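You operate a simulated robot arm through the tools that you are given. There is no shell and no other tool. Be economical: measure what you need, move in short steps, check, and stop when the job is done.

The job below is to be done with a simulated robot arm. You get a single attempt, and the scene is never put back.

JOB
Fetch the yellow shackle and set it on the one-dot plate.

It is judged by the outcome, as a careful person would: the job done as asked, and still so three seconds after it is handed in. It fails if anything else is knocked over, pushed out of place, dropped, spilled or broken.

ROBOT AND FRAMES
A 7-joint arm with a two-finger parallel gripper, fixed in place. Base frame: the origin is at the foot of the arm, x ahead of it, y to its left, z up; the work surface is at about z = 0. Lengths are in m, angles in rad, forces in N, time in s.
With the tool pointing down near the work surface it reaches from about 0.24 to 0.62 m from the base axis. Its first joint turns from -1.152 to 1.152 rad. Payload 2.6 kg.
The TCP is the grasp point between the finger pads, 0.03 m short of the fingertips. In the tool frame z runs along the fingers and y along their closing line. Largest opening 0.094 m; finger width 0.028, thickness 0.01; the body of the gripper, 0.05 by 0.096 m, starts 0.055 m behind the TCP.
Orientation is that of the tool frame in the base frame, as [roll, pitch, yaw] about the fixed x, y, z axes, in that order (R = Rz(yaw) Ry(pitch) Rx(roll)). With the fingers straight down and closing along the base's y, the tool's x points along the base's -x, its y along +y and its z along -z.

CONTROLS
- The arm moves only by the tool apply_moves. Its argument "moves" is a list of rows, each a list of 3 entries, a list of its own where there are three numbers: the shift along the base's x, y, z in m, then the turn, a rotation vector about the base's x, y, z in rad, then the finger opening in m, from 0 to 0.094. In form: [[[dx, dy, dz], [rx, ry, rz], hand], ...]. A call has 1 to 20 rows; each row is the pose to reach, as a shift and turn from the pose commanded when the call began. A row lasts 0.2 s, in which the tool goes at most 0.05 m and 0.15 rad; a call with a longer step from one row to the next is refused whole, and so is a gripper value outside its range. A pose out of reach is approached as far as the arm can. The call stops where the force on the tool passes 40 N (or 10 N more than at its start, if that is more) or the arm is blocked; 0.2 s more then pass. The fingers move at their own pace (about 0.072 m/s each) and stop on an object; they squeeze with about 32 N. The grip force told is the motor's: it shows also when the fingers shut on nothing. Time passes only in rows, and 0.2 s behind the last, so rows that repeat a pose let the fingers close. It gives the time, the measured TCP pose, the force on the tool (base axes), the opening and the grip force at its end, in the units of the frame above (readings bear some noise), and new pictures: "views" is both (left out), scene, wrist or none.
- Cameras (640 x 400 px; columns grow to the right, rows downward): "scene" is fixed at [0.0233, 0.4201, 0.5782]; the picture's right is [-0.88, -0.48, 0.00], its down [-0.22, 0.39, -0.90] and it looks along [0.43, -0.78, -0.45] (base axes); focal length 319 px, centre (320, 200). "wrist" rides on the gripper at [-0.037, 0, -0.058] in the tool frame; the picture's right is [0.00, -1.00, 0.00], its down [0.97, 0.00, -0.24] and it looks along [0.24, 0.00, 0.97] (tool axes); focal length 218 px, centre (320, 200). There is no depth. A picture from a camera that has moved, and an enlarged one, comes with that camera's place and axes in the base frame and with its lens.
- close_up(camera, box): a new picture of the part [left, top, right, bottom] of that camera's present view, enlarged. It takes no simulated time.
- sign_off(): hands the job in; it is judged then, once.

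Work in short steps. Places have to be worked out from the pictures, the camera data and where the tool is seen: move nearer, look again, correct. Check each grasp and each placing, and mend what went wrong. You have 90 turns and 170 pictures in all, those below and enlarged ones among them. Open the gripper and draw the arm clear of the work before you hand the job in, unless the task says otherwise; then end with one line.

The tools are called after "Call:" as a command line: name --argument value ..., lists and objects as JSON in quotes. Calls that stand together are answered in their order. apply_moves: Moves the arm, as the interface text tells. Its arguments: {"type":"object","properties":{"moves":{"type":"array"},"views":{"type":"string","enum":["both","scene","wrist","none"]}},"required":["moves"]} The other tools are called the same way: close_up (camera, box) takes an enlarged picture of a part of a camera's view; sign_off () hands the job in.

At the start:

```text
t: 0.0
ee_pos: [0.2839, -0.2067, 0.3225]
orientation: [3.141, 0.001, -3.141]
contact_force: [0.2, 0.2, 0.0]
width: 0.0939
grip_force: 0.1
```

scene: 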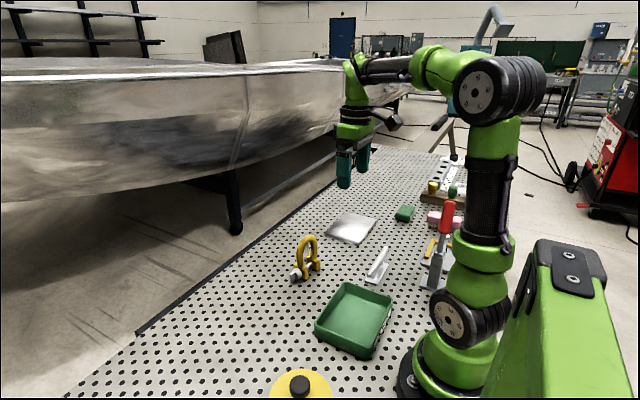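
wrist: 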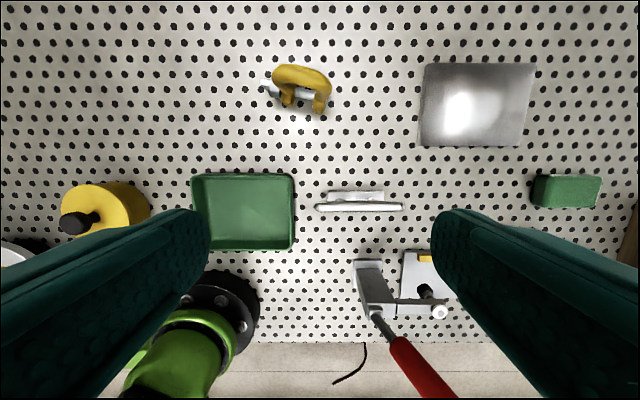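

I'll look closely at the shackle and plate first to find the dots and the shackle's pose.

Call:
close_up --camera "scene" --box '[260, 190, 420, 290]'

Call:
close_up --camera "wrist" --box '[220, 40, 380, 140]'

Call:
close_up --camera "wrist" --box '[400, 40, 560, 160]'

Call:
close_up --camera "scene" --box '[380, 130, 500, 290]'

```text
4.00 times, centred on (340, 240) of scene
camera zoom: at [0.0233, 0.4201, 0.5782], right [-0.88, -0.48, 0.0], down [-0.22, 0.39, -0.9], along [0.43, -0.78, -0.45], focal length 1278 px, centre (240, 40)
```

zoom: 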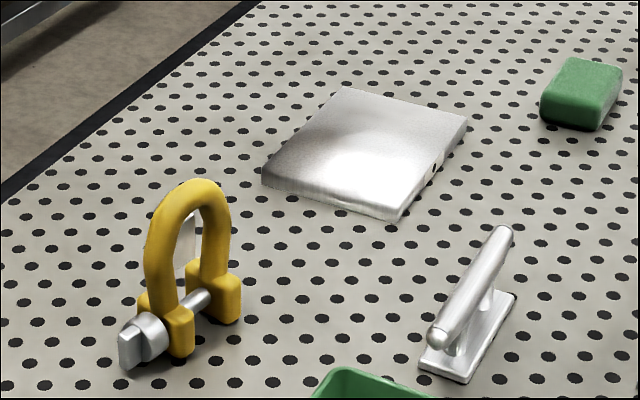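

```text
4.00 times, centred on (300, 90) of wrist
camera zoom: at [0.3195, -0.2069, 0.3808], right [0.0, -1.0, 0.0], down [-0.97, 0.0, 0.24], along [-0.24, 0.0, -0.97], focal length 873 px, centre (400, 640)
```

zoom: 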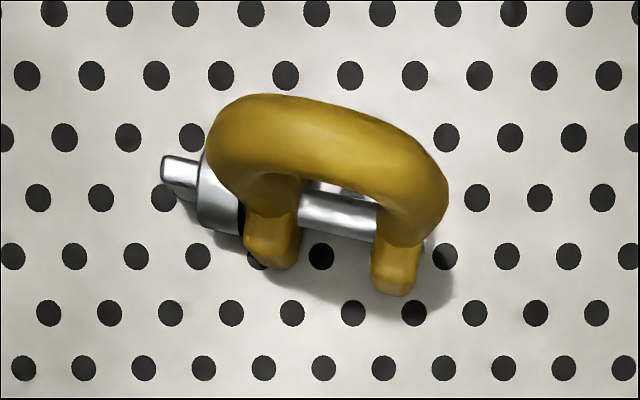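

```text
3.33 times, centred on (480, 100) of wrist
camera zoom: at [0.3195, -0.2069, 0.3808], right [0.0, -1.0, 0.0], down [-0.97, 0.0, 0.24], along [-0.24, 0.0, -0.97], focal length 728 px, centre (-213, 533)
```

zoom: 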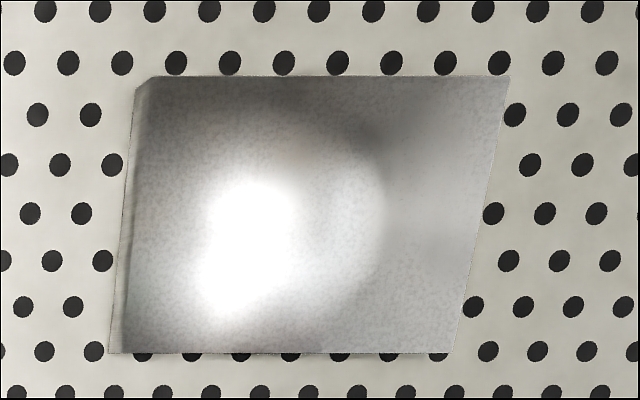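

```text
2.50 times, centred on (440, 210) of scene
camera zoom: at [0.0233, 0.4201, 0.5782], right [-0.88, -0.48, 0.0], down [-0.22, 0.39, -0.9], along [0.43, -0.78, -0.45], focal length 798 px, centre (20, 175)
```

zoom: 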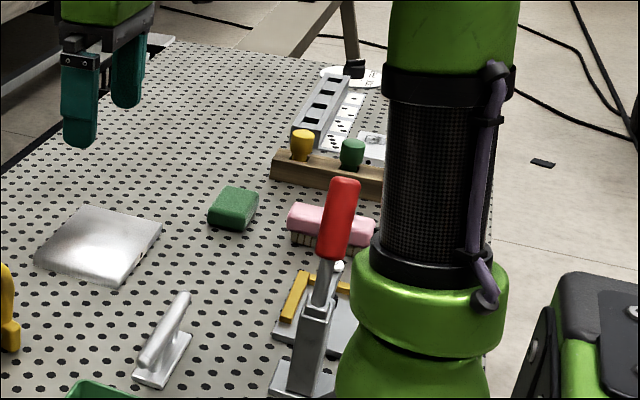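

The silver plate bears no dots; some white dotted plates lie at the far right (negative y). I'll move the hand that way, high up, to view them with the wrist camera.

Call:
apply_moves --moves '[[[0, -0.04, 0.01], [0, 0, 0], 0.094], [[0, -0.08, 0.02], [0, 0, 0], 0.094], [[0, -0.12, 0.03], [0, 0, 0], 0.094], [[0, -0.16, 0.03], [0, 0, 0], 0.094], [[0, -0.2, 0.03], [0, 0, 0], 0.094]]'

```text
t: 1.2
ee_pos: [0.2842, -0.4073, 0.3506]
orientation: [-3.141, 0.0, -3.14]
contact_force: [-0.2, 0.9, 0.7]
width: 0.094
grip_force: 0.0
camera wrist: at [0.3201, -0.4066, 0.4087], right [0.0, -1.0, 0.0], down [-0.97, 0.0, 0.24], along [-0.24, 0.0, -0.97], focal length 218 px, centre (320, 200)
```

scene: 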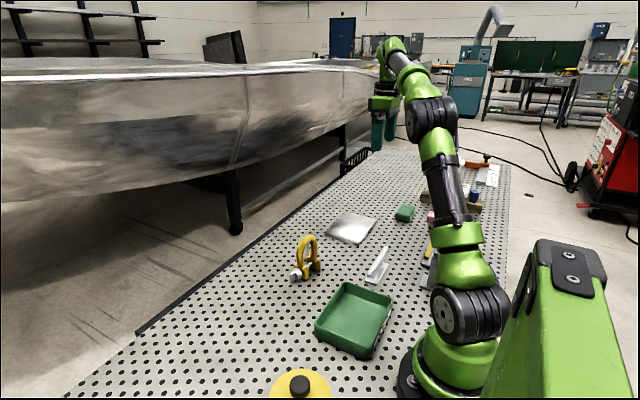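
wrist: 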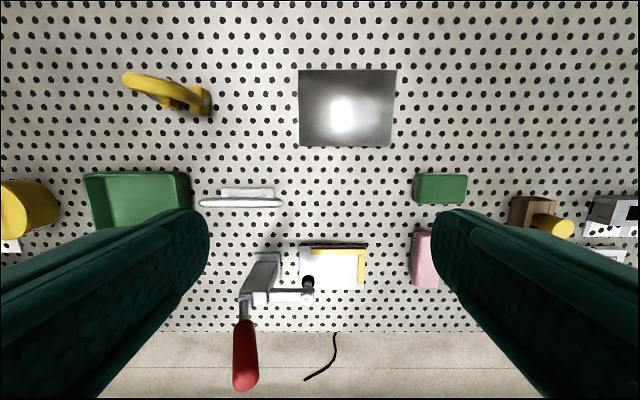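

The far right dotted items look out of reach (y≈-1). A white item also lies at the left, near the yellow pot; let me zoom on both.

Call:
close_up --camera "wrist" --box '[500, 170, 640, 280]'

Call:
close_up --camera "wrist" --box '[280, 50, 420, 160]'

Call:
apply_moves --moves '[[[0, 0.05, 0.0], [0, 0, 0], 0.094], [[0, 0.1, 0.0], [0, 0, 0], 0.094], [[0, 0.15, 0], [0, 0, 0], 0.094], [[0, 0.2, 0], [0, 0, 0], 0.094], [[0, 0.25, 0], [0, 0, 0], 0.094], [[0, 0.3, 0], [0, 0, 0], 0.094], [[0, 0.35, 0], [0, 0, 0], 0.094], [[0, 0.4, 0], [0, 0, 0], 0.094], [[0, 0.45, 0], [0, 0, 0], 0.094], [[0, 0.5, 0], [0, 0, 0], 0.094]]'

```text
3.64 times, centred on (570, 225) of wrist
camera zoom: at [0.3201, -0.4066, 0.4087], right [0.0, -1.0, 0.0], down [-0.97, 0.0, 0.24], along [-0.24, 0.0, -0.97], focal length 794 px, centre (-589, 109)
```

zoom: 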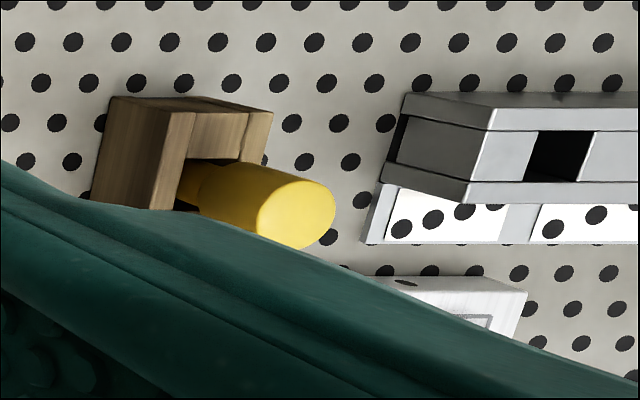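

```text
3.64 times, centred on (350, 105) of wrist
camera zoom: at [0.3201, -0.4066, 0.4087], right [0.0, -1.0, 0.0], down [-0.97, 0.0, 0.24], along [-0.24, 0.0, -0.97], focal length 794 px, centre (211, 546)
```

zoom: 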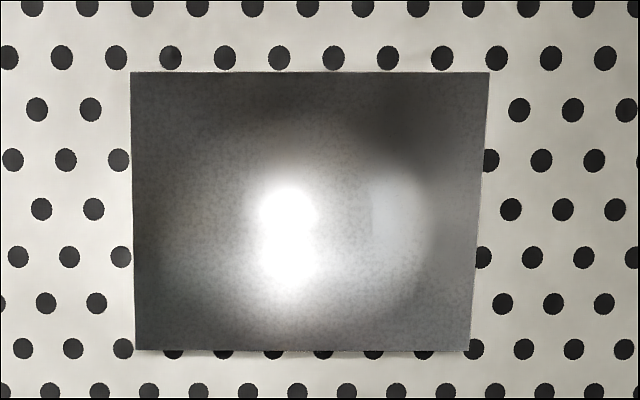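

```text
t: 3.4
ee_pos: [0.2828, 0.0915, 0.3527]
orientation: [-3.141, 0.0, 3.141]
contact_force: [-0.5, -0.5, 0.6]
width: 0.0941
grip_force: 0.0
camera wrist: at [0.3198, 0.0928, 0.4105], right [0.0, -1.0, 0.0], down [-0.97, 0.0, 0.24], along [-0.24, 0.0, -0.97], focal length 218 px, centre (320, 200)
```

scene: 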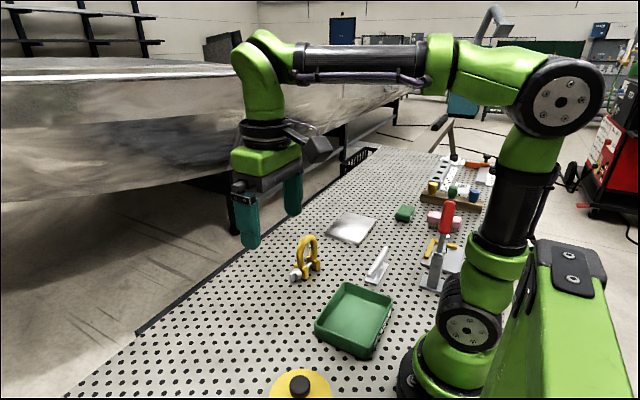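
wrist: 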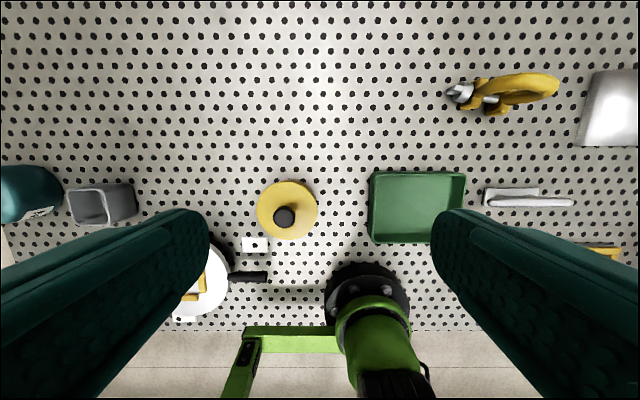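

There is a small white card with a dot near the yellow disc. I zoom in there.

Call:
close_up --camera "wrist" --box '[140, 170, 340, 330]'

Call:
close_up --camera "wrist" --box '[230, 170, 330, 260]'

Call:
close_up --camera "scene" --box '[240, 340, 360, 400]'

Call:
close_up --camera "scene" --box '[400, 140, 510, 220]'

```text
2.50 times, centred on (240, 250) of wrist
camera zoom: at [0.3198, 0.0928, 0.4105], right [0.0, -1.0, 0.0], down [-0.97, 0.0, 0.24], along [-0.24, 0.0, -0.97], focal length 546 px, centre (520, 75)
```

zoom: 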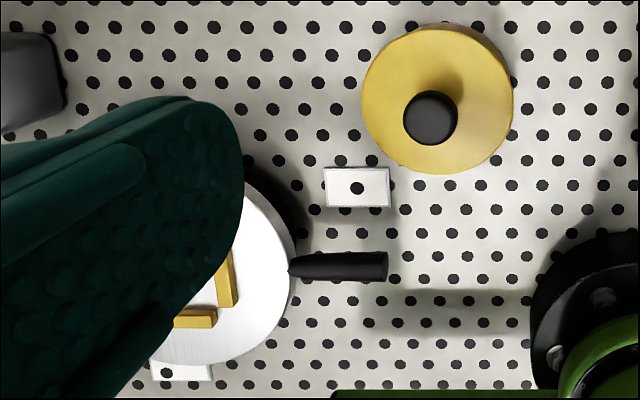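

```text
4.44 times, centred on (280, 215) of wrist
camera zoom: at [0.3198, 0.0928, 0.4105], right [0.0, -1.0, 0.0], down [-0.97, 0.0, 0.24], along [-0.24, 0.0, -0.97], focal length 970 px, centre (498, 133)
```

zoom: 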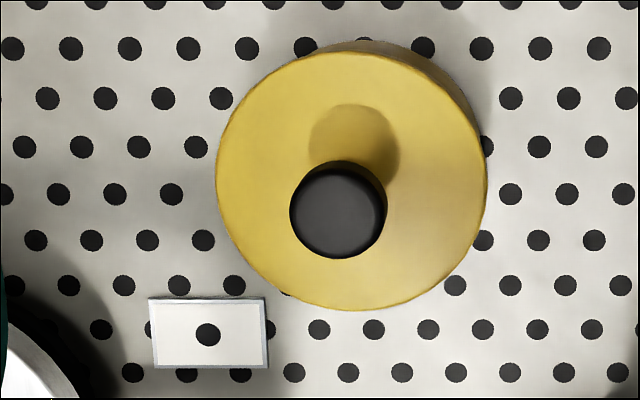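

```text
5.33 times, centred on (300, 370) of scene
camera zoom: at [0.0233, 0.4201, 0.5782], right [-0.88, -0.48, 0.0], down [-0.22, 0.39, -0.9], along [0.43, -0.78, -0.45], focal length 1703 px, centre (427, -707)
```

zoom: 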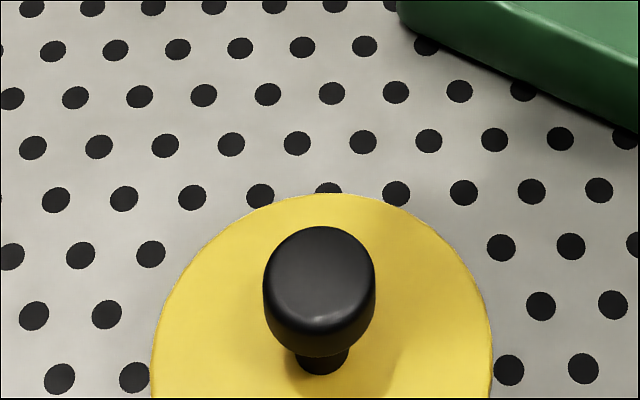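

```text
5.00 times, centred on (455, 180) of scene
camera zoom: at [0.0233, 0.4201, 0.5782], right [-0.88, -0.48, 0.0], down [-0.22, 0.39, -0.9], along [0.43, -0.78, -0.45], focal length 1597 px, centre (-355, 300)
```

zoom: 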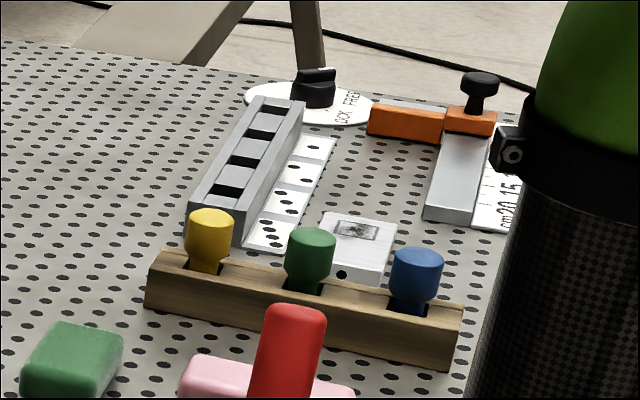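

One card shows a single dot between the yellow disc and a white round item with handle; another card is partly hidden. I move further left to see the whole area.

Call:
apply_moves --moves '[[[0, 0.05, 0.0], [0, 0, 0], 0.094], [[0, 0.1, 0.0], [0, 0, 0], 0.094], [[0, 0.15, 0], [0, 0, 0], 0.094], [[0, 0.2, 0], [0, 0, 0], 0.094], [[0, 0.23, 0], [0, 0, 0], 0.094]]' --views "wrist"

```text
t: 4.6
ee_pos: [0.2806, 0.3262, 0.3517]
orientation: [-3.141, 0.001, 3.139]
contact_force: [0.4, -0.1, 0.4]
width: 0.0943
grip_force: 0.1
camera wrist: at [0.3166, 0.3264, 0.41], right [0.0, -1.0, 0.0], down [-0.97, 0.0, 0.24], along [-0.24, 0.0, -0.97], focal length 218 px, centre (320, 200)
```

wrist: 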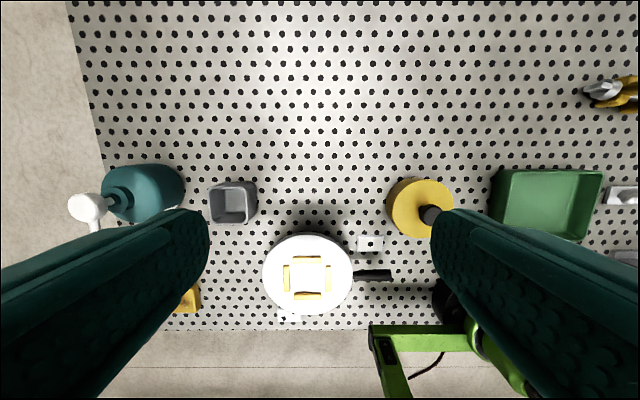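

Call:
close_up --camera "wrist" --box '[240, 200, 420, 330]'

Call:
close_up --camera "wrist" --box '[150, 160, 290, 330]'

```text
3.08 times, centred on (330, 265) of wrist
camera zoom: at [0.3166, 0.3264, 0.41], right [0.0, -1.0, 0.0], down [-0.97, 0.0, 0.24], along [-0.24, 0.0, -0.97], focal length 672 px, centre (289, 0)
```

zoom: 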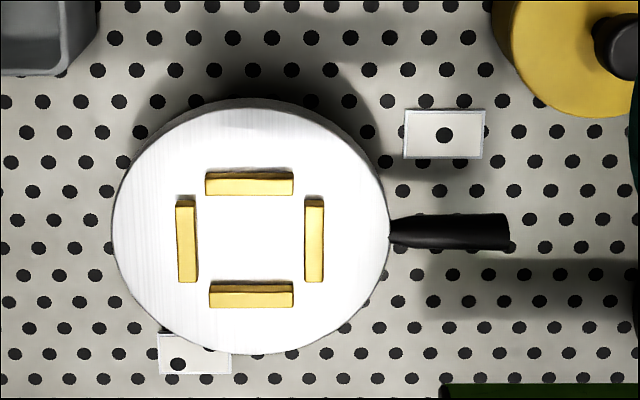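

```text
2.35 times, centred on (220, 245) of wrist
camera zoom: at [0.3166, 0.3264, 0.41], right [0.0, -1.0, 0.0], down [-0.97, 0.0, 0.24], along [-0.24, 0.0, -0.97], focal length 514 px, centre (555, 94)
```

zoom: 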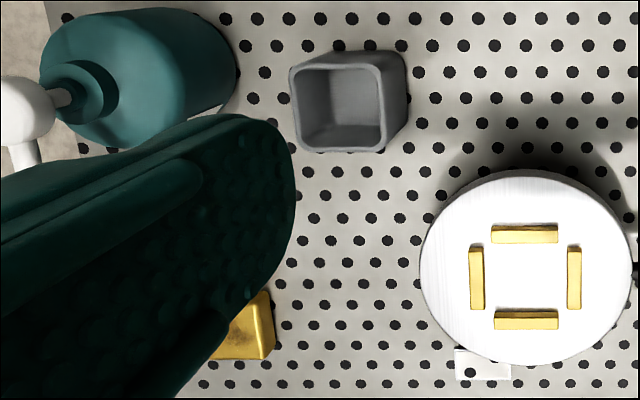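

The one-dot card beside the turntable may just be that device's mark. I want to check the silver plate's faces and edges for dots, along with the area by the clamp.

Call:
close_up --camera "scene" --box '[320, 205, 384, 250]'

Call:
close_up --camera "scene" --box '[400, 190, 480, 300]'

Call:
apply_moves --moves '[[[0.02, -0.05, 0.0], [0, 0, 0], 0.094], [[0.03, -0.1, 0.0], [0, 0, 0], 0.094], [[0.03, -0.15, 0], [0, 0, 0], 0.094], [[0.03, -0.2, 0], [0, 0, 0], 0.094], [[0.03, -0.25, 0], [0, 0, 0], 0.094], [[0.03, -0.3, 0], [0, 0, 0], 0.094], [[0.03, -0.35, 0], [0, 0, 0], 0.094], [[0.03, -0.4, 0], [0, 0, 0], 0.094], [[0.03, -0.45, 0], [0, 0, 0], 0.094], [[0.03, -0.5, -0.03], [0, 0, 0], 0.094], [[0.03, -0.55, -0.06], [0, 0, 0], 0.094], [[0.06, -0.58, -0.08], [0, 0, 0], 0.094], [[0.09, -0.61, -0.1], [0, 0, 0], 0.094]]'

```text
8.89 times, centred on (352, 228) of scene
camera zoom: at [0.0233, 0.4201, 0.5782], right [-0.88, -0.48, 0.0], down [-0.22, 0.39, -0.9], along [0.43, -0.78, -0.45], focal length 2839 px, centre (36, -44)
```

zoom: 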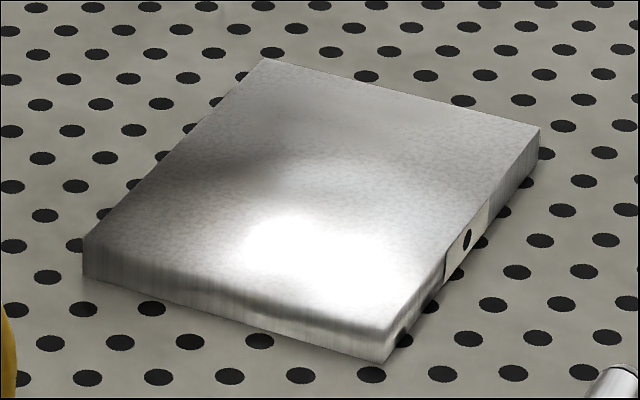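

```text
3.64 times, centred on (440, 245) of scene
camera zoom: at [0.0233, 0.4201, 0.5782], right [-0.88, -0.48, 0.0], down [-0.22, 0.39, -0.9], along [0.43, -0.78, -0.45], focal length 1161 px, centre (-116, 36)
```

zoom: 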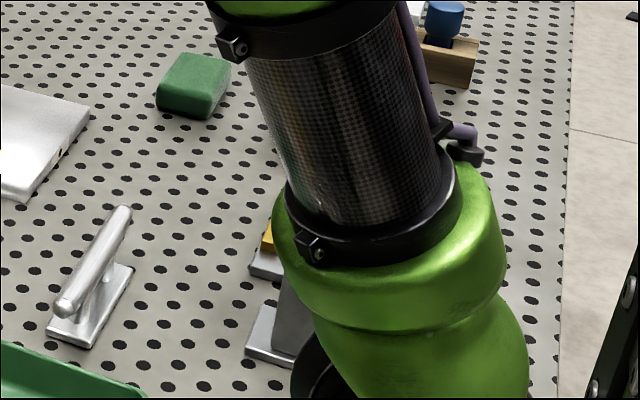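

```text
refused: row 1 steps farther than a row can; nothing moved
```

A white label with one dot is on the silver plate's side edge, so the silver plate (centre ≈ (0.382,-0.453), 0.12×0.16) is the target. The shackle stands upright near (0.385,-0.18), about 0.12 tall, its bow running mostly along y. I move above it while turning the hand ~78° so the fingers will close across the bow's thickness.

Call:
apply_moves --moves '[[[0.008, -0.042, 0], [0, 0, 0.1], 0.094], [[0.016, -0.084, 0], [0, 0, 0.2], 0.094], [[0.024, -0.126, 0], [0, 0, 0.3], 0.094], [[0.032, -0.168, 0], [0, 0, 0.4], 0.094], [[0.04, -0.21, 0], [0, 0, 0.5], 0.094], [[0.048, -0.252, 0], [0, 0, 0.6], 0.094], [[0.056, -0.294, 0], [0, 0, 0.7], 0.094], [[0.064, -0.336, 0], [0, 0, 0.8], 0.094], [[0.072, -0.378, 0], [0, 0, 0.9], 0.094], [[0.08, -0.42, -0.01], [0, 0, 1.02], 0.094], [[0.09, -0.462, -0.02], [0, 0, 1.14], 0.094], [[0.104, -0.506, -0.03], [0, 0, 1.26], 0.094], [[0.104, -0.506, -0.04], [0, 0, 1.36], 0.094], [[0.104, -0.506, -0.05], [0, 0, 1.36], 0.094]]'

```text
t: 7.6
ee_pos: [0.3856, -0.1819, 0.3025]
orientation: [-3.141, 0.0, -1.782]
contact_force: [0.5, -0.4, -0.5]
width: 0.0942
grip_force: 0.1
camera wrist: at [0.3928, -0.1461, 0.3604], right [0.98, -0.21, 0.0], down [-0.2, -0.95, 0.24], along [-0.05, -0.23, -0.97], focal length 218 px, centre (320, 200)
```

scene: 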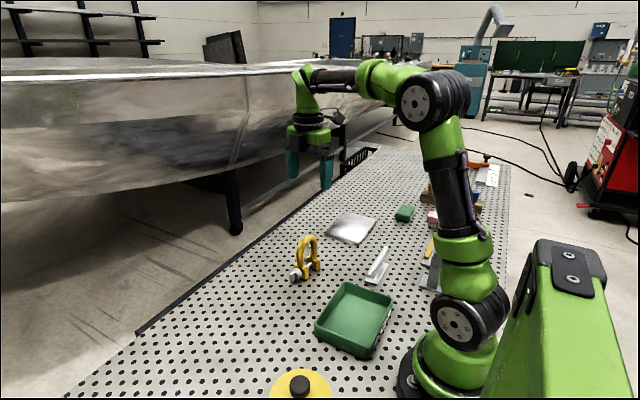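
wrist: 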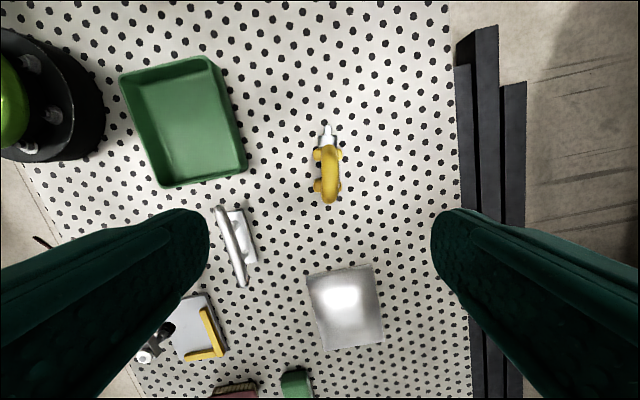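

Call:
close_up --camera "wrist" --box '[270, 110, 390, 215]'

```text
3.81 times, centred on (330, 162) of wrist
camera zoom: at [0.3928, -0.1461, 0.3604], right [0.98, -0.21, 0.0], down [-0.2, -0.95, 0.24], along [-0.05, -0.23, -0.97], focal length 832 px, centre (282, 343)
```

zoom: 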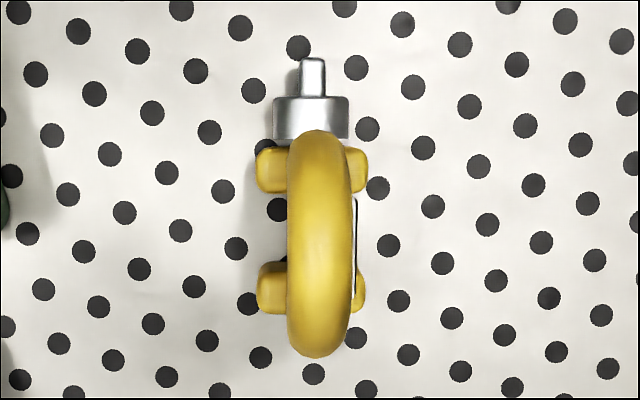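

The hand aligns with the bow's plane; the shackle's centre is at about (0.397,-0.183). I shift and descend to just above it, then look.

Call:
apply_moves --moves '[[[0.0115, -0.001, -0.03], [0, 0, 0], 0.094], [[0.0115, -0.001, -0.07], [0, 0, 0], 0.094], [[0.0115, -0.001, -0.11], [0, 0, 0], 0.094], [[0.0115, -0.001, -0.14], [0, 0, 0], 0.094], [[0.0115, -0.001, -0.15], [0, 0, 0], 0.094]]'

```text
t: 8.8
ee_pos: [0.3979, -0.1828, 0.1506]
orientation: [-3.141, -0.001, -1.782]
contact_force: [0.5, 0.3, 0.1]
width: 0.0939
grip_force: 0.0
camera wrist: at [0.4054, -0.1477, 0.211], right [0.98, -0.21, 0.0], down [-0.2, -0.95, 0.24], along [-0.05, -0.23, -0.97], focal length 218 px, centre (320, 200)
```

scene: 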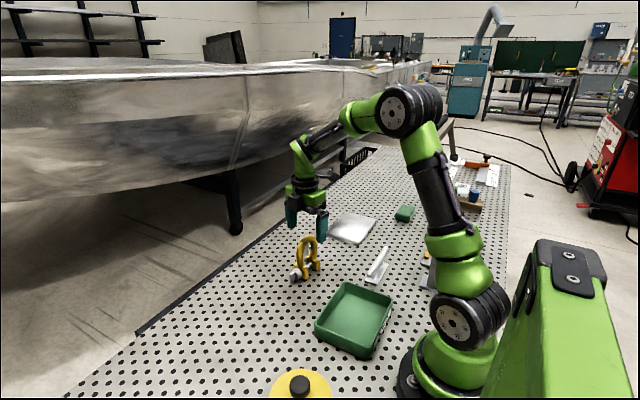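
wrist: 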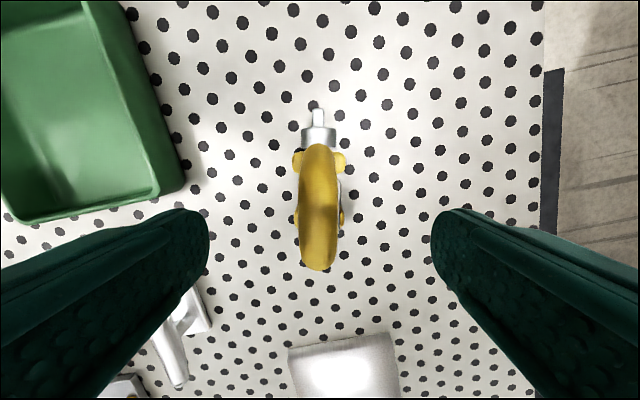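

Well centred between the fingers. I descend to z≈0.106 and close.

Call:
apply_moves --moves '[[[0, 0, -0.02], [0, 0, 0], 0.094], [[0, 0, -0.035], [0, 0, 0], 0.094], [[0, 0, -0.045], [0, 0, 0], 0.094], [[0, 0, -0.045], [0, 0, 0], 0.05], [[0, 0, -0.045], [0, 0, 0], 0.0], [[0, 0, -0.045], [0, 0, 0], 0.0], [[0, 0, -0.045], [0, 0, 0], 0.0], [[0, 0, -0.045], [0, 0, 0], 0.0]]'

Call:
close_up --camera "scene" --box '[260, 180, 400, 290]'

```text
t: 10.6
ee_pos: [0.3974, -0.1824, 0.1076]
orientation: [-3.141, 0.001, -1.782]
contact_force: [-0.7, 0.5, -0.3]
width: 0.026
grip_force: 31.7
camera wrist: at [0.4054, -0.1466, 0.1656], right [0.98, -0.21, 0.0], down [-0.2, -0.95, 0.24], along [-0.05, -0.23, -0.97], focal length 218 px, centre (320, 200)
```

scene: 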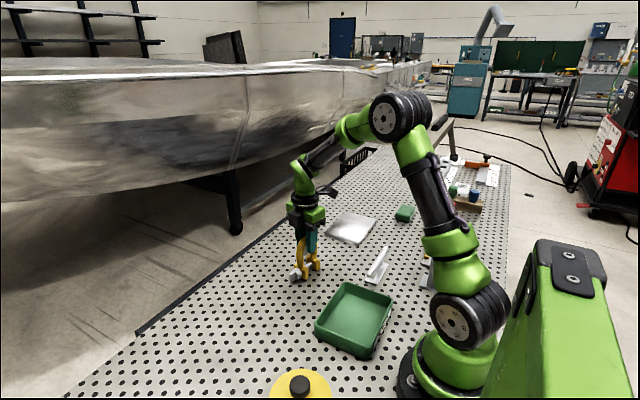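
wrist: 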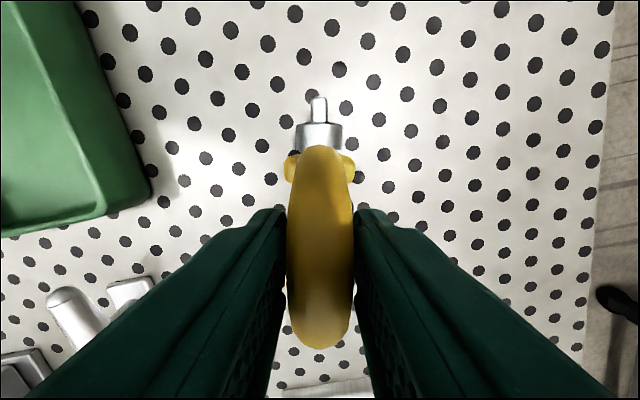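

```text
3.64 times, centred on (330, 235) of scene
camera zoom: at [0.0233, 0.4201, 0.5782], right [-0.88, -0.48, 0.0], down [-0.22, 0.39, -0.9], along [0.43, -0.78, -0.45], focal length 1161 px, centre (284, 73)
```

zoom: 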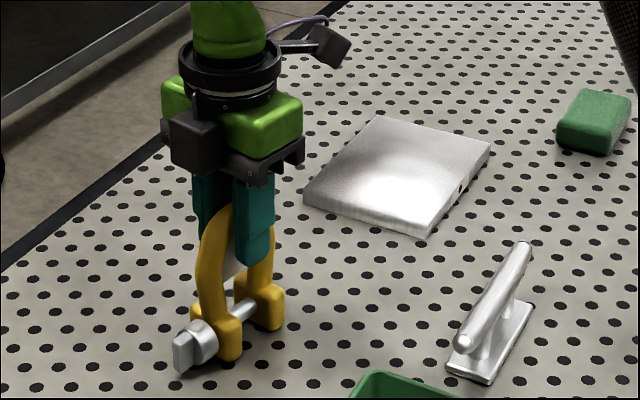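

Gripped at 26 mm with 32 N. I lift by 8 cm and check.

Call:
apply_moves --moves '[[[0, 0, 0.01], [0, 0, 0], 0.0], [[0, 0, 0.03], [0, 0, 0], 0.0], [[0, 0, 0.055], [0, 0, 0], 0.0], [[0, 0, 0.08], [0, 0, 0], 0.0], [[0, 0, 0.08], [0, 0, 0], 0.0]]'

Call:
close_up --camera "scene" --box '[260, 160, 400, 270]'

```text
t: 11.8
ee_pos: [0.3981, -0.1843, 0.1872]
orientation: [-3.14, 0.001, -1.781]
contact_force: [-0.3, 0.4, -4.3]
width: 0.026
grip_force: 31.7
camera wrist: at [0.4041, -0.1477, 0.2446], right [0.98, -0.21, 0.0], down [-0.2, -0.95, 0.24], along [-0.05, -0.24, -0.97], focal length 218 px, centre (320, 200)
```

scene: 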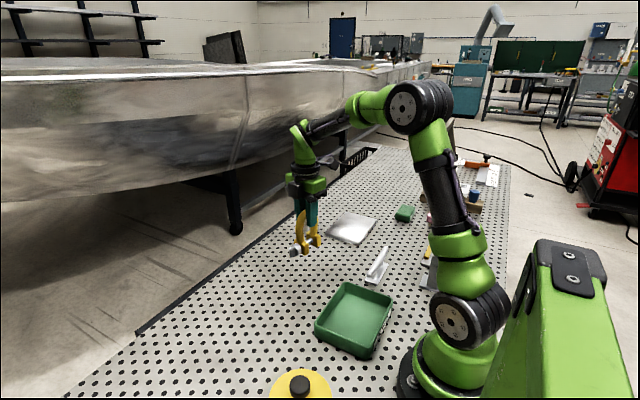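
wrist: 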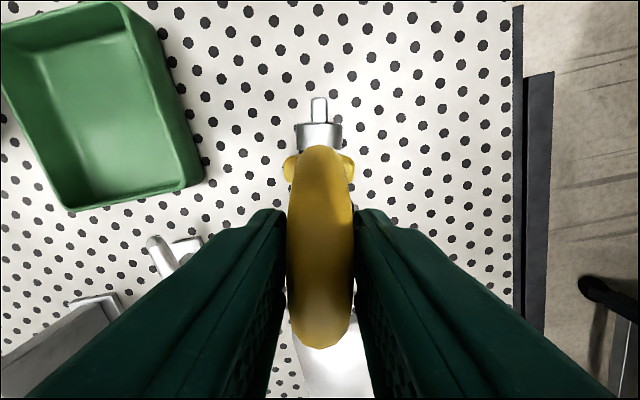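

```text
3.64 times, centred on (330, 215) of scene
camera zoom: at [0.0233, 0.4201, 0.5782], right [-0.88, -0.48, 0.0], down [-0.22, 0.39, -0.9], along [0.43, -0.78, -0.45], focal length 1161 px, centre (284, 146)
```

zoom: 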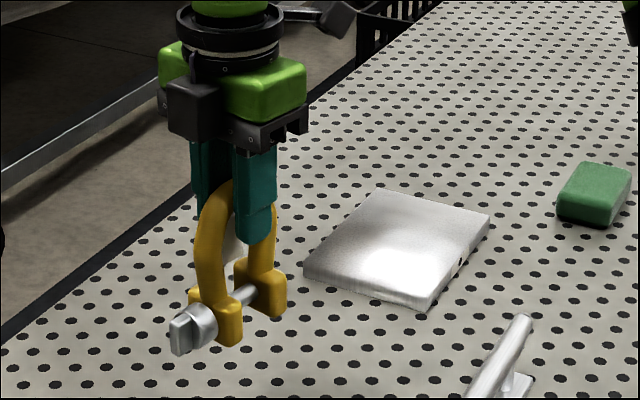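

Held steadily without swinging. I carry it over the plate to (0.380,-0.452).

Call:
apply_moves --moves '[[[-0.001, -0.025, 0], [0, 0, 0], 0.0], [[-0.003, -0.06, 0], [0, 0, 0], 0.0], [[-0.006, -0.1, 0], [0, 0, 0], 0.0], [[-0.009, -0.14, 0], [0, 0, 0], 0.0], [[-0.012, -0.18, 0], [0, 0, 0], 0.0], [[-0.015, -0.22, 0], [0, 0, 0], 0.0], [[-0.018, -0.25, 0], [0, 0, 0], 0.0], [[-0.018, -0.269, 0], [0, 0, 0], 0.0], [[-0.018, -0.269, 0], [0, 0, 0], 0.0]]'

Call:
close_up --camera "scene" --box '[290, 150, 430, 260]'

```text
t: 13.8
ee_pos: [0.3789, -0.4536, 0.1847]
orientation: [3.141, -0.001, -1.782]
contact_force: [-0.3, -0.1, -3.5]
width: 0.0259
grip_force: 32.1
camera wrist: at [0.3857, -0.4162, 0.2437], right [0.98, -0.21, 0.0], down [-0.2, -0.95, 0.24], along [-0.05, -0.23, -0.97], focal length 218 px, centre (320, 200)
```

scene: 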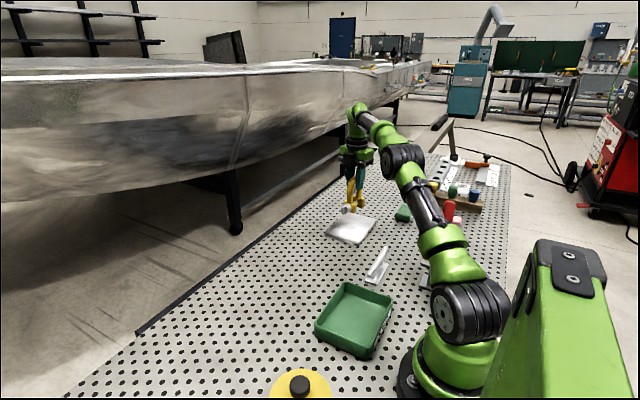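
wrist: 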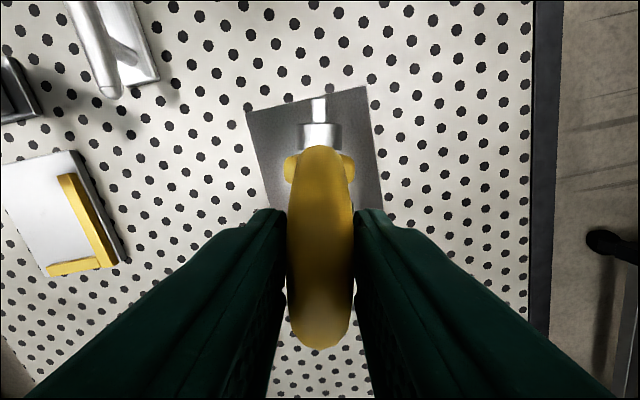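

```text
3.64 times, centred on (360, 205) of scene
camera zoom: at [0.0233, 0.4201, 0.5782], right [-0.88, -0.48, 0.0], down [-0.22, 0.39, -0.9], along [0.43, -0.78, -0.45], focal length 1161 px, centre (174, 182)
```

zoom: 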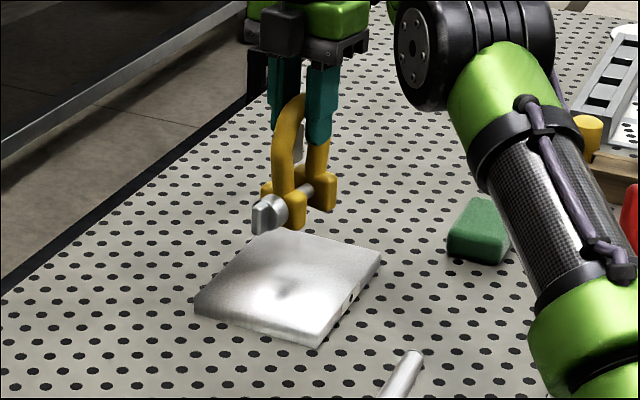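

The shackle is over the plate's middle. I lower to about 15–20 mm above the surface, then slow.

Call:
apply_moves --moves '[[[0, 0, -0.02], [0, 0, 0], 0.0], [[0, 0, -0.04], [0, 0, 0], 0.0], [[0, 0, -0.05], [0, 0, 0], 0.0], [[0, 0, -0.054], [0, 0, 0], 0.0]]' --views "scene"

Call:
close_up --camera "scene" --box '[310, 170, 400, 250]'

```text
t: 14.8
ee_pos: [0.3815, -0.4517, 0.1315]
orientation: [-3.141, 0.001, -1.782]
contact_force: [-0.5, 0.0, -3.5]
width: 0.0262
grip_force: 32.3
```

scene: 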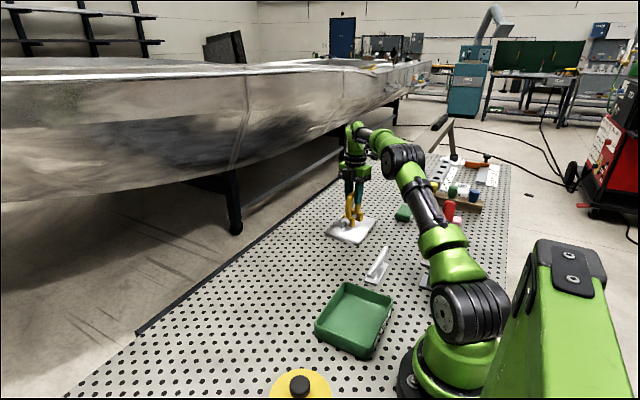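

```text
5.00 times, centred on (355, 210) of scene
camera zoom: at [0.0233, 0.4201, 0.5782], right [-0.88, -0.48, 0.0], down [-0.22, 0.39, -0.9], along [0.43, -0.78, -0.45], focal length 1597 px, centre (145, 150)
```

zoom: 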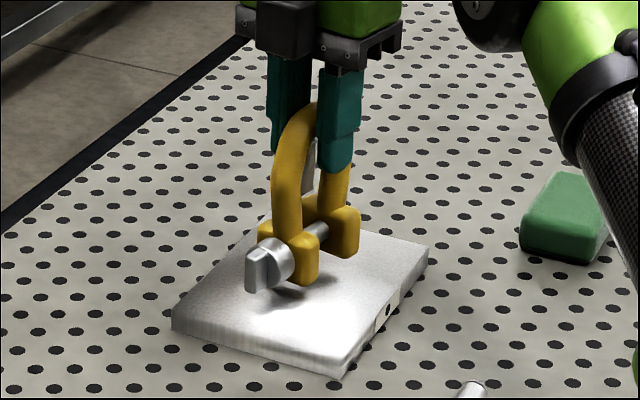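

Still a small gap. I lower in 2 mm steps and watch the force.

Call:
apply_moves --moves '[[[0, 0, -0.003], [0, 0, 0], 0.0], [[0, 0, -0.006], [0, 0, 0], 0.0], [[0, 0, -0.008], [0, 0, 0], 0.0]]' --views "none"

Call:
close_up --camera "scene" --box '[310, 170, 400, 250]'

```text
t: 15.6
ee_pos: [0.3805, -0.4524, 0.1234]
orientation: [3.14, 0.0, -1.782]
contact_force: [0.5, 0.1, -5.1]
width: 0.0261
grip_force: 31.7
```

```text
5.00 times, centred on (355, 210) of scene
camera zoom: at [0.0233, 0.4201, 0.5782], right [-0.88, -0.48, 0.0], down [-0.22, 0.39, -0.9], along [0.43, -0.78, -0.45], focal length 1597 px, centre (145, 150)
```

zoom: 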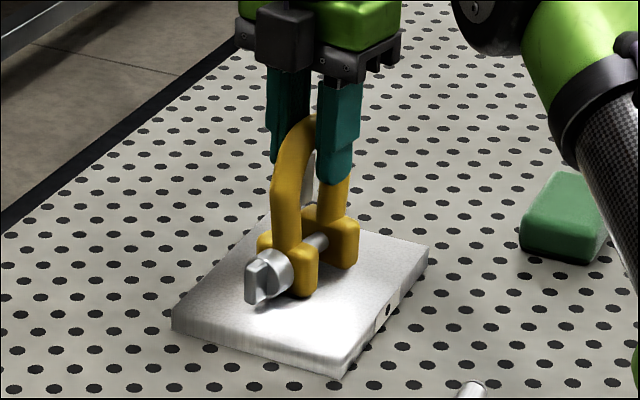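

No contact yet (force still just the weight); I continue in 1 mm steps.

Call:
apply_moves --moves '[[[0, 0, -0.001], [0, 0, 0], 0.0], [[0, 0, -0.002], [0, 0, 0], 0.0], [[0, 0, -0.003], [0, 0, 0], 0.0]]' --views "none"

```text
t: 16.4
ee_pos: [0.381, -0.4534, 0.124]
orientation: [-3.139, 0.001, -1.781]
contact_force: [-0.1, 1.3, 3.2]
width: 0.026
grip_force: 32.1
```

The force has swung to +3 N: the shackle's weight rests on the plate. I open the fingers slowly and stay in place.

Call:
apply_moves --moves '[[[0, 0, -0.003], [0, 0, 0], 0.03], [[0, 0, -0.003], [0, 0, 0], 0.04], [[0, 0, -0.003], [0, 0, 0], 0.06], [[0, 0, -0.003], [0, 0, 0], 0.08], [[0, 0, -0.003], [0, 0, 0], 0.094], [[0, 0, -0.003], [0, 0, 0], 0.094]]'

Call:
close_up --camera "scene" --box '[310, 170, 400, 250]'

```text
t: 17.8
ee_pos: [0.3806, -0.4533, 0.1183]
orientation: [3.141, -0.001, -1.782]
contact_force: [-0.4, 0.4, -0.4]
width: 0.0942
grip_force: 0.1
camera wrist: at [0.3878, -0.4169, 0.1771], right [0.98, -0.21, 0.0], down [-0.2, -0.95, 0.24], along [-0.05, -0.23, -0.97], focal length 218 px, centre (320, 200)
```

scene: 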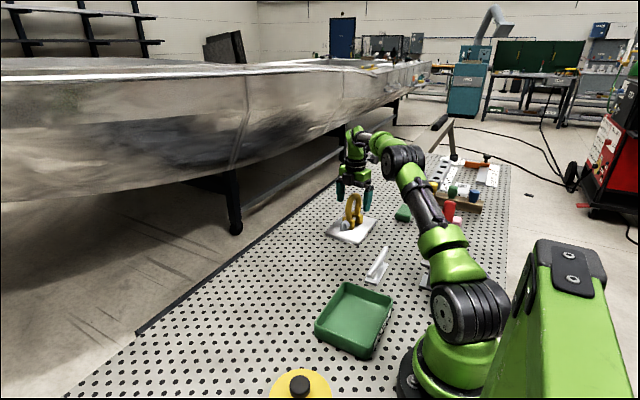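
wrist: 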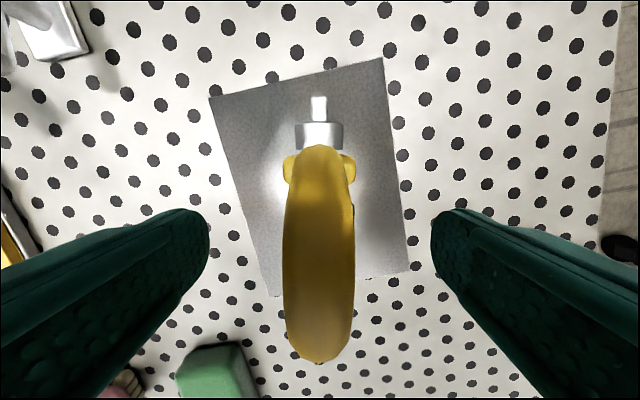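

```text
5.00 times, centred on (355, 210) of scene
camera zoom: at [0.0233, 0.4201, 0.5782], right [-0.88, -0.48, 0.0], down [-0.22, 0.39, -0.9], along [0.43, -0.78, -0.45], focal length 1597 px, centre (145, 150)
```

zoom: 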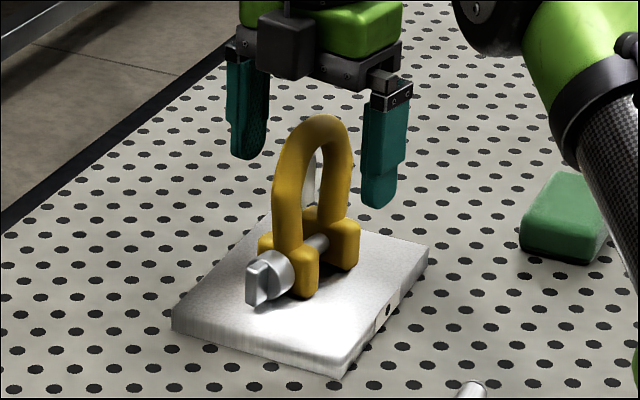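

The shackle stands upright on the plate. I raise the hand straight up and back off.

Call:
apply_moves --moves '[[[0, 0, 0.03], [0, 0, 0], 0.094], [[0, 0, 0.07], [0, 0, 0], 0.094], [[0, 0, 0.11], [0, 0, 0], 0.094], [[0, 0, 0.15], [0, 0, 0], 0.094], [[-0.02, 0.04, 0.18], [0, 0, 0], 0.094], [[-0.04, 0.08, 0.2], [0, 0, 0], 0.094], [[-0.06, 0.12, 0.2], [0, 0, 0], 0.094], [[-0.07, 0.16, 0.2], [0, 0, 0], 0.094]]' --views "scene"

Call:
close_up --camera "scene" --box '[310, 170, 400, 250]'

```text
refused: row 5 steps farther than a row can; nothing moved
```

```text
5.00 times, centred on (355, 210) of scene
camera zoom: at [0.0233, 0.4201, 0.5782], right [-0.88, -0.48, 0.0], down [-0.22, 0.39, -0.9], along [0.43, -0.78, -0.45], focal length 1597 px, centre (145, 150)
```

zoom: 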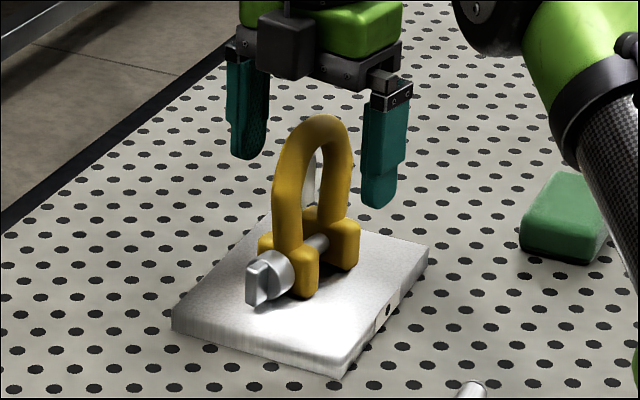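

The step was a bit too long; nothing moved. I retry with shorter steps.

Call:
apply_moves --moves '[[[0, 0, 0.03], [0, 0, 0], 0.094], [[0, 0, 0.07], [0, 0, 0], 0.094], [[0, 0, 0.11], [0, 0, 0], 0.094], [[0, 0, 0.15], [0, 0, 0], 0.094], [[-0.02, 0.03, 0.17], [0, 0, 0], 0.094], [[-0.035, 0.065, 0.18], [0, 0, 0], 0.094], [[-0.05, 0.1, 0.19], [0, 0, 0], 0.094], [[-0.06, 0.14, 0.19], [0, 0, 0], 0.094]]' --views "scene"

Call:
close_up --camera "scene" --box '[310, 170, 400, 250]'

```text
t: 19.6
ee_pos: [0.3173, -0.3104, 0.3099]
orientation: [3.141, 0.001, -1.782]
contact_force: [0.4, 0.2, 0.8]
width: 0.094
grip_force: 0.1
out of reach, approached as far as the arm can: row 3, 4
```

scene: 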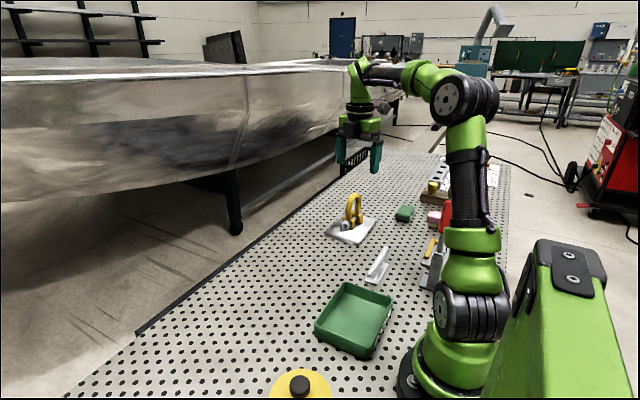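

```text
5.00 times, centred on (355, 210) of scene
camera zoom: at [0.0233, 0.4201, 0.5782], right [-0.88, -0.48, 0.0], down [-0.22, 0.39, -0.9], along [0.43, -0.78, -0.45], focal length 1597 px, centre (145, 150)
```

zoom: 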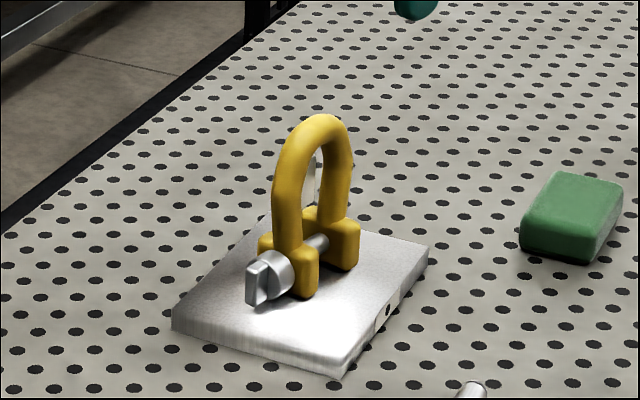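

The shackle stands firmly on the one-dot plate, nothing else was disturbed, and the arm is clear with the gripper open. I hand the job in.

Call:
sign_off

```text
The job is handed in.
```

The yellow shackle is standing upright on the silver plate marked with one dot, the gripper is open and the arm is clear.
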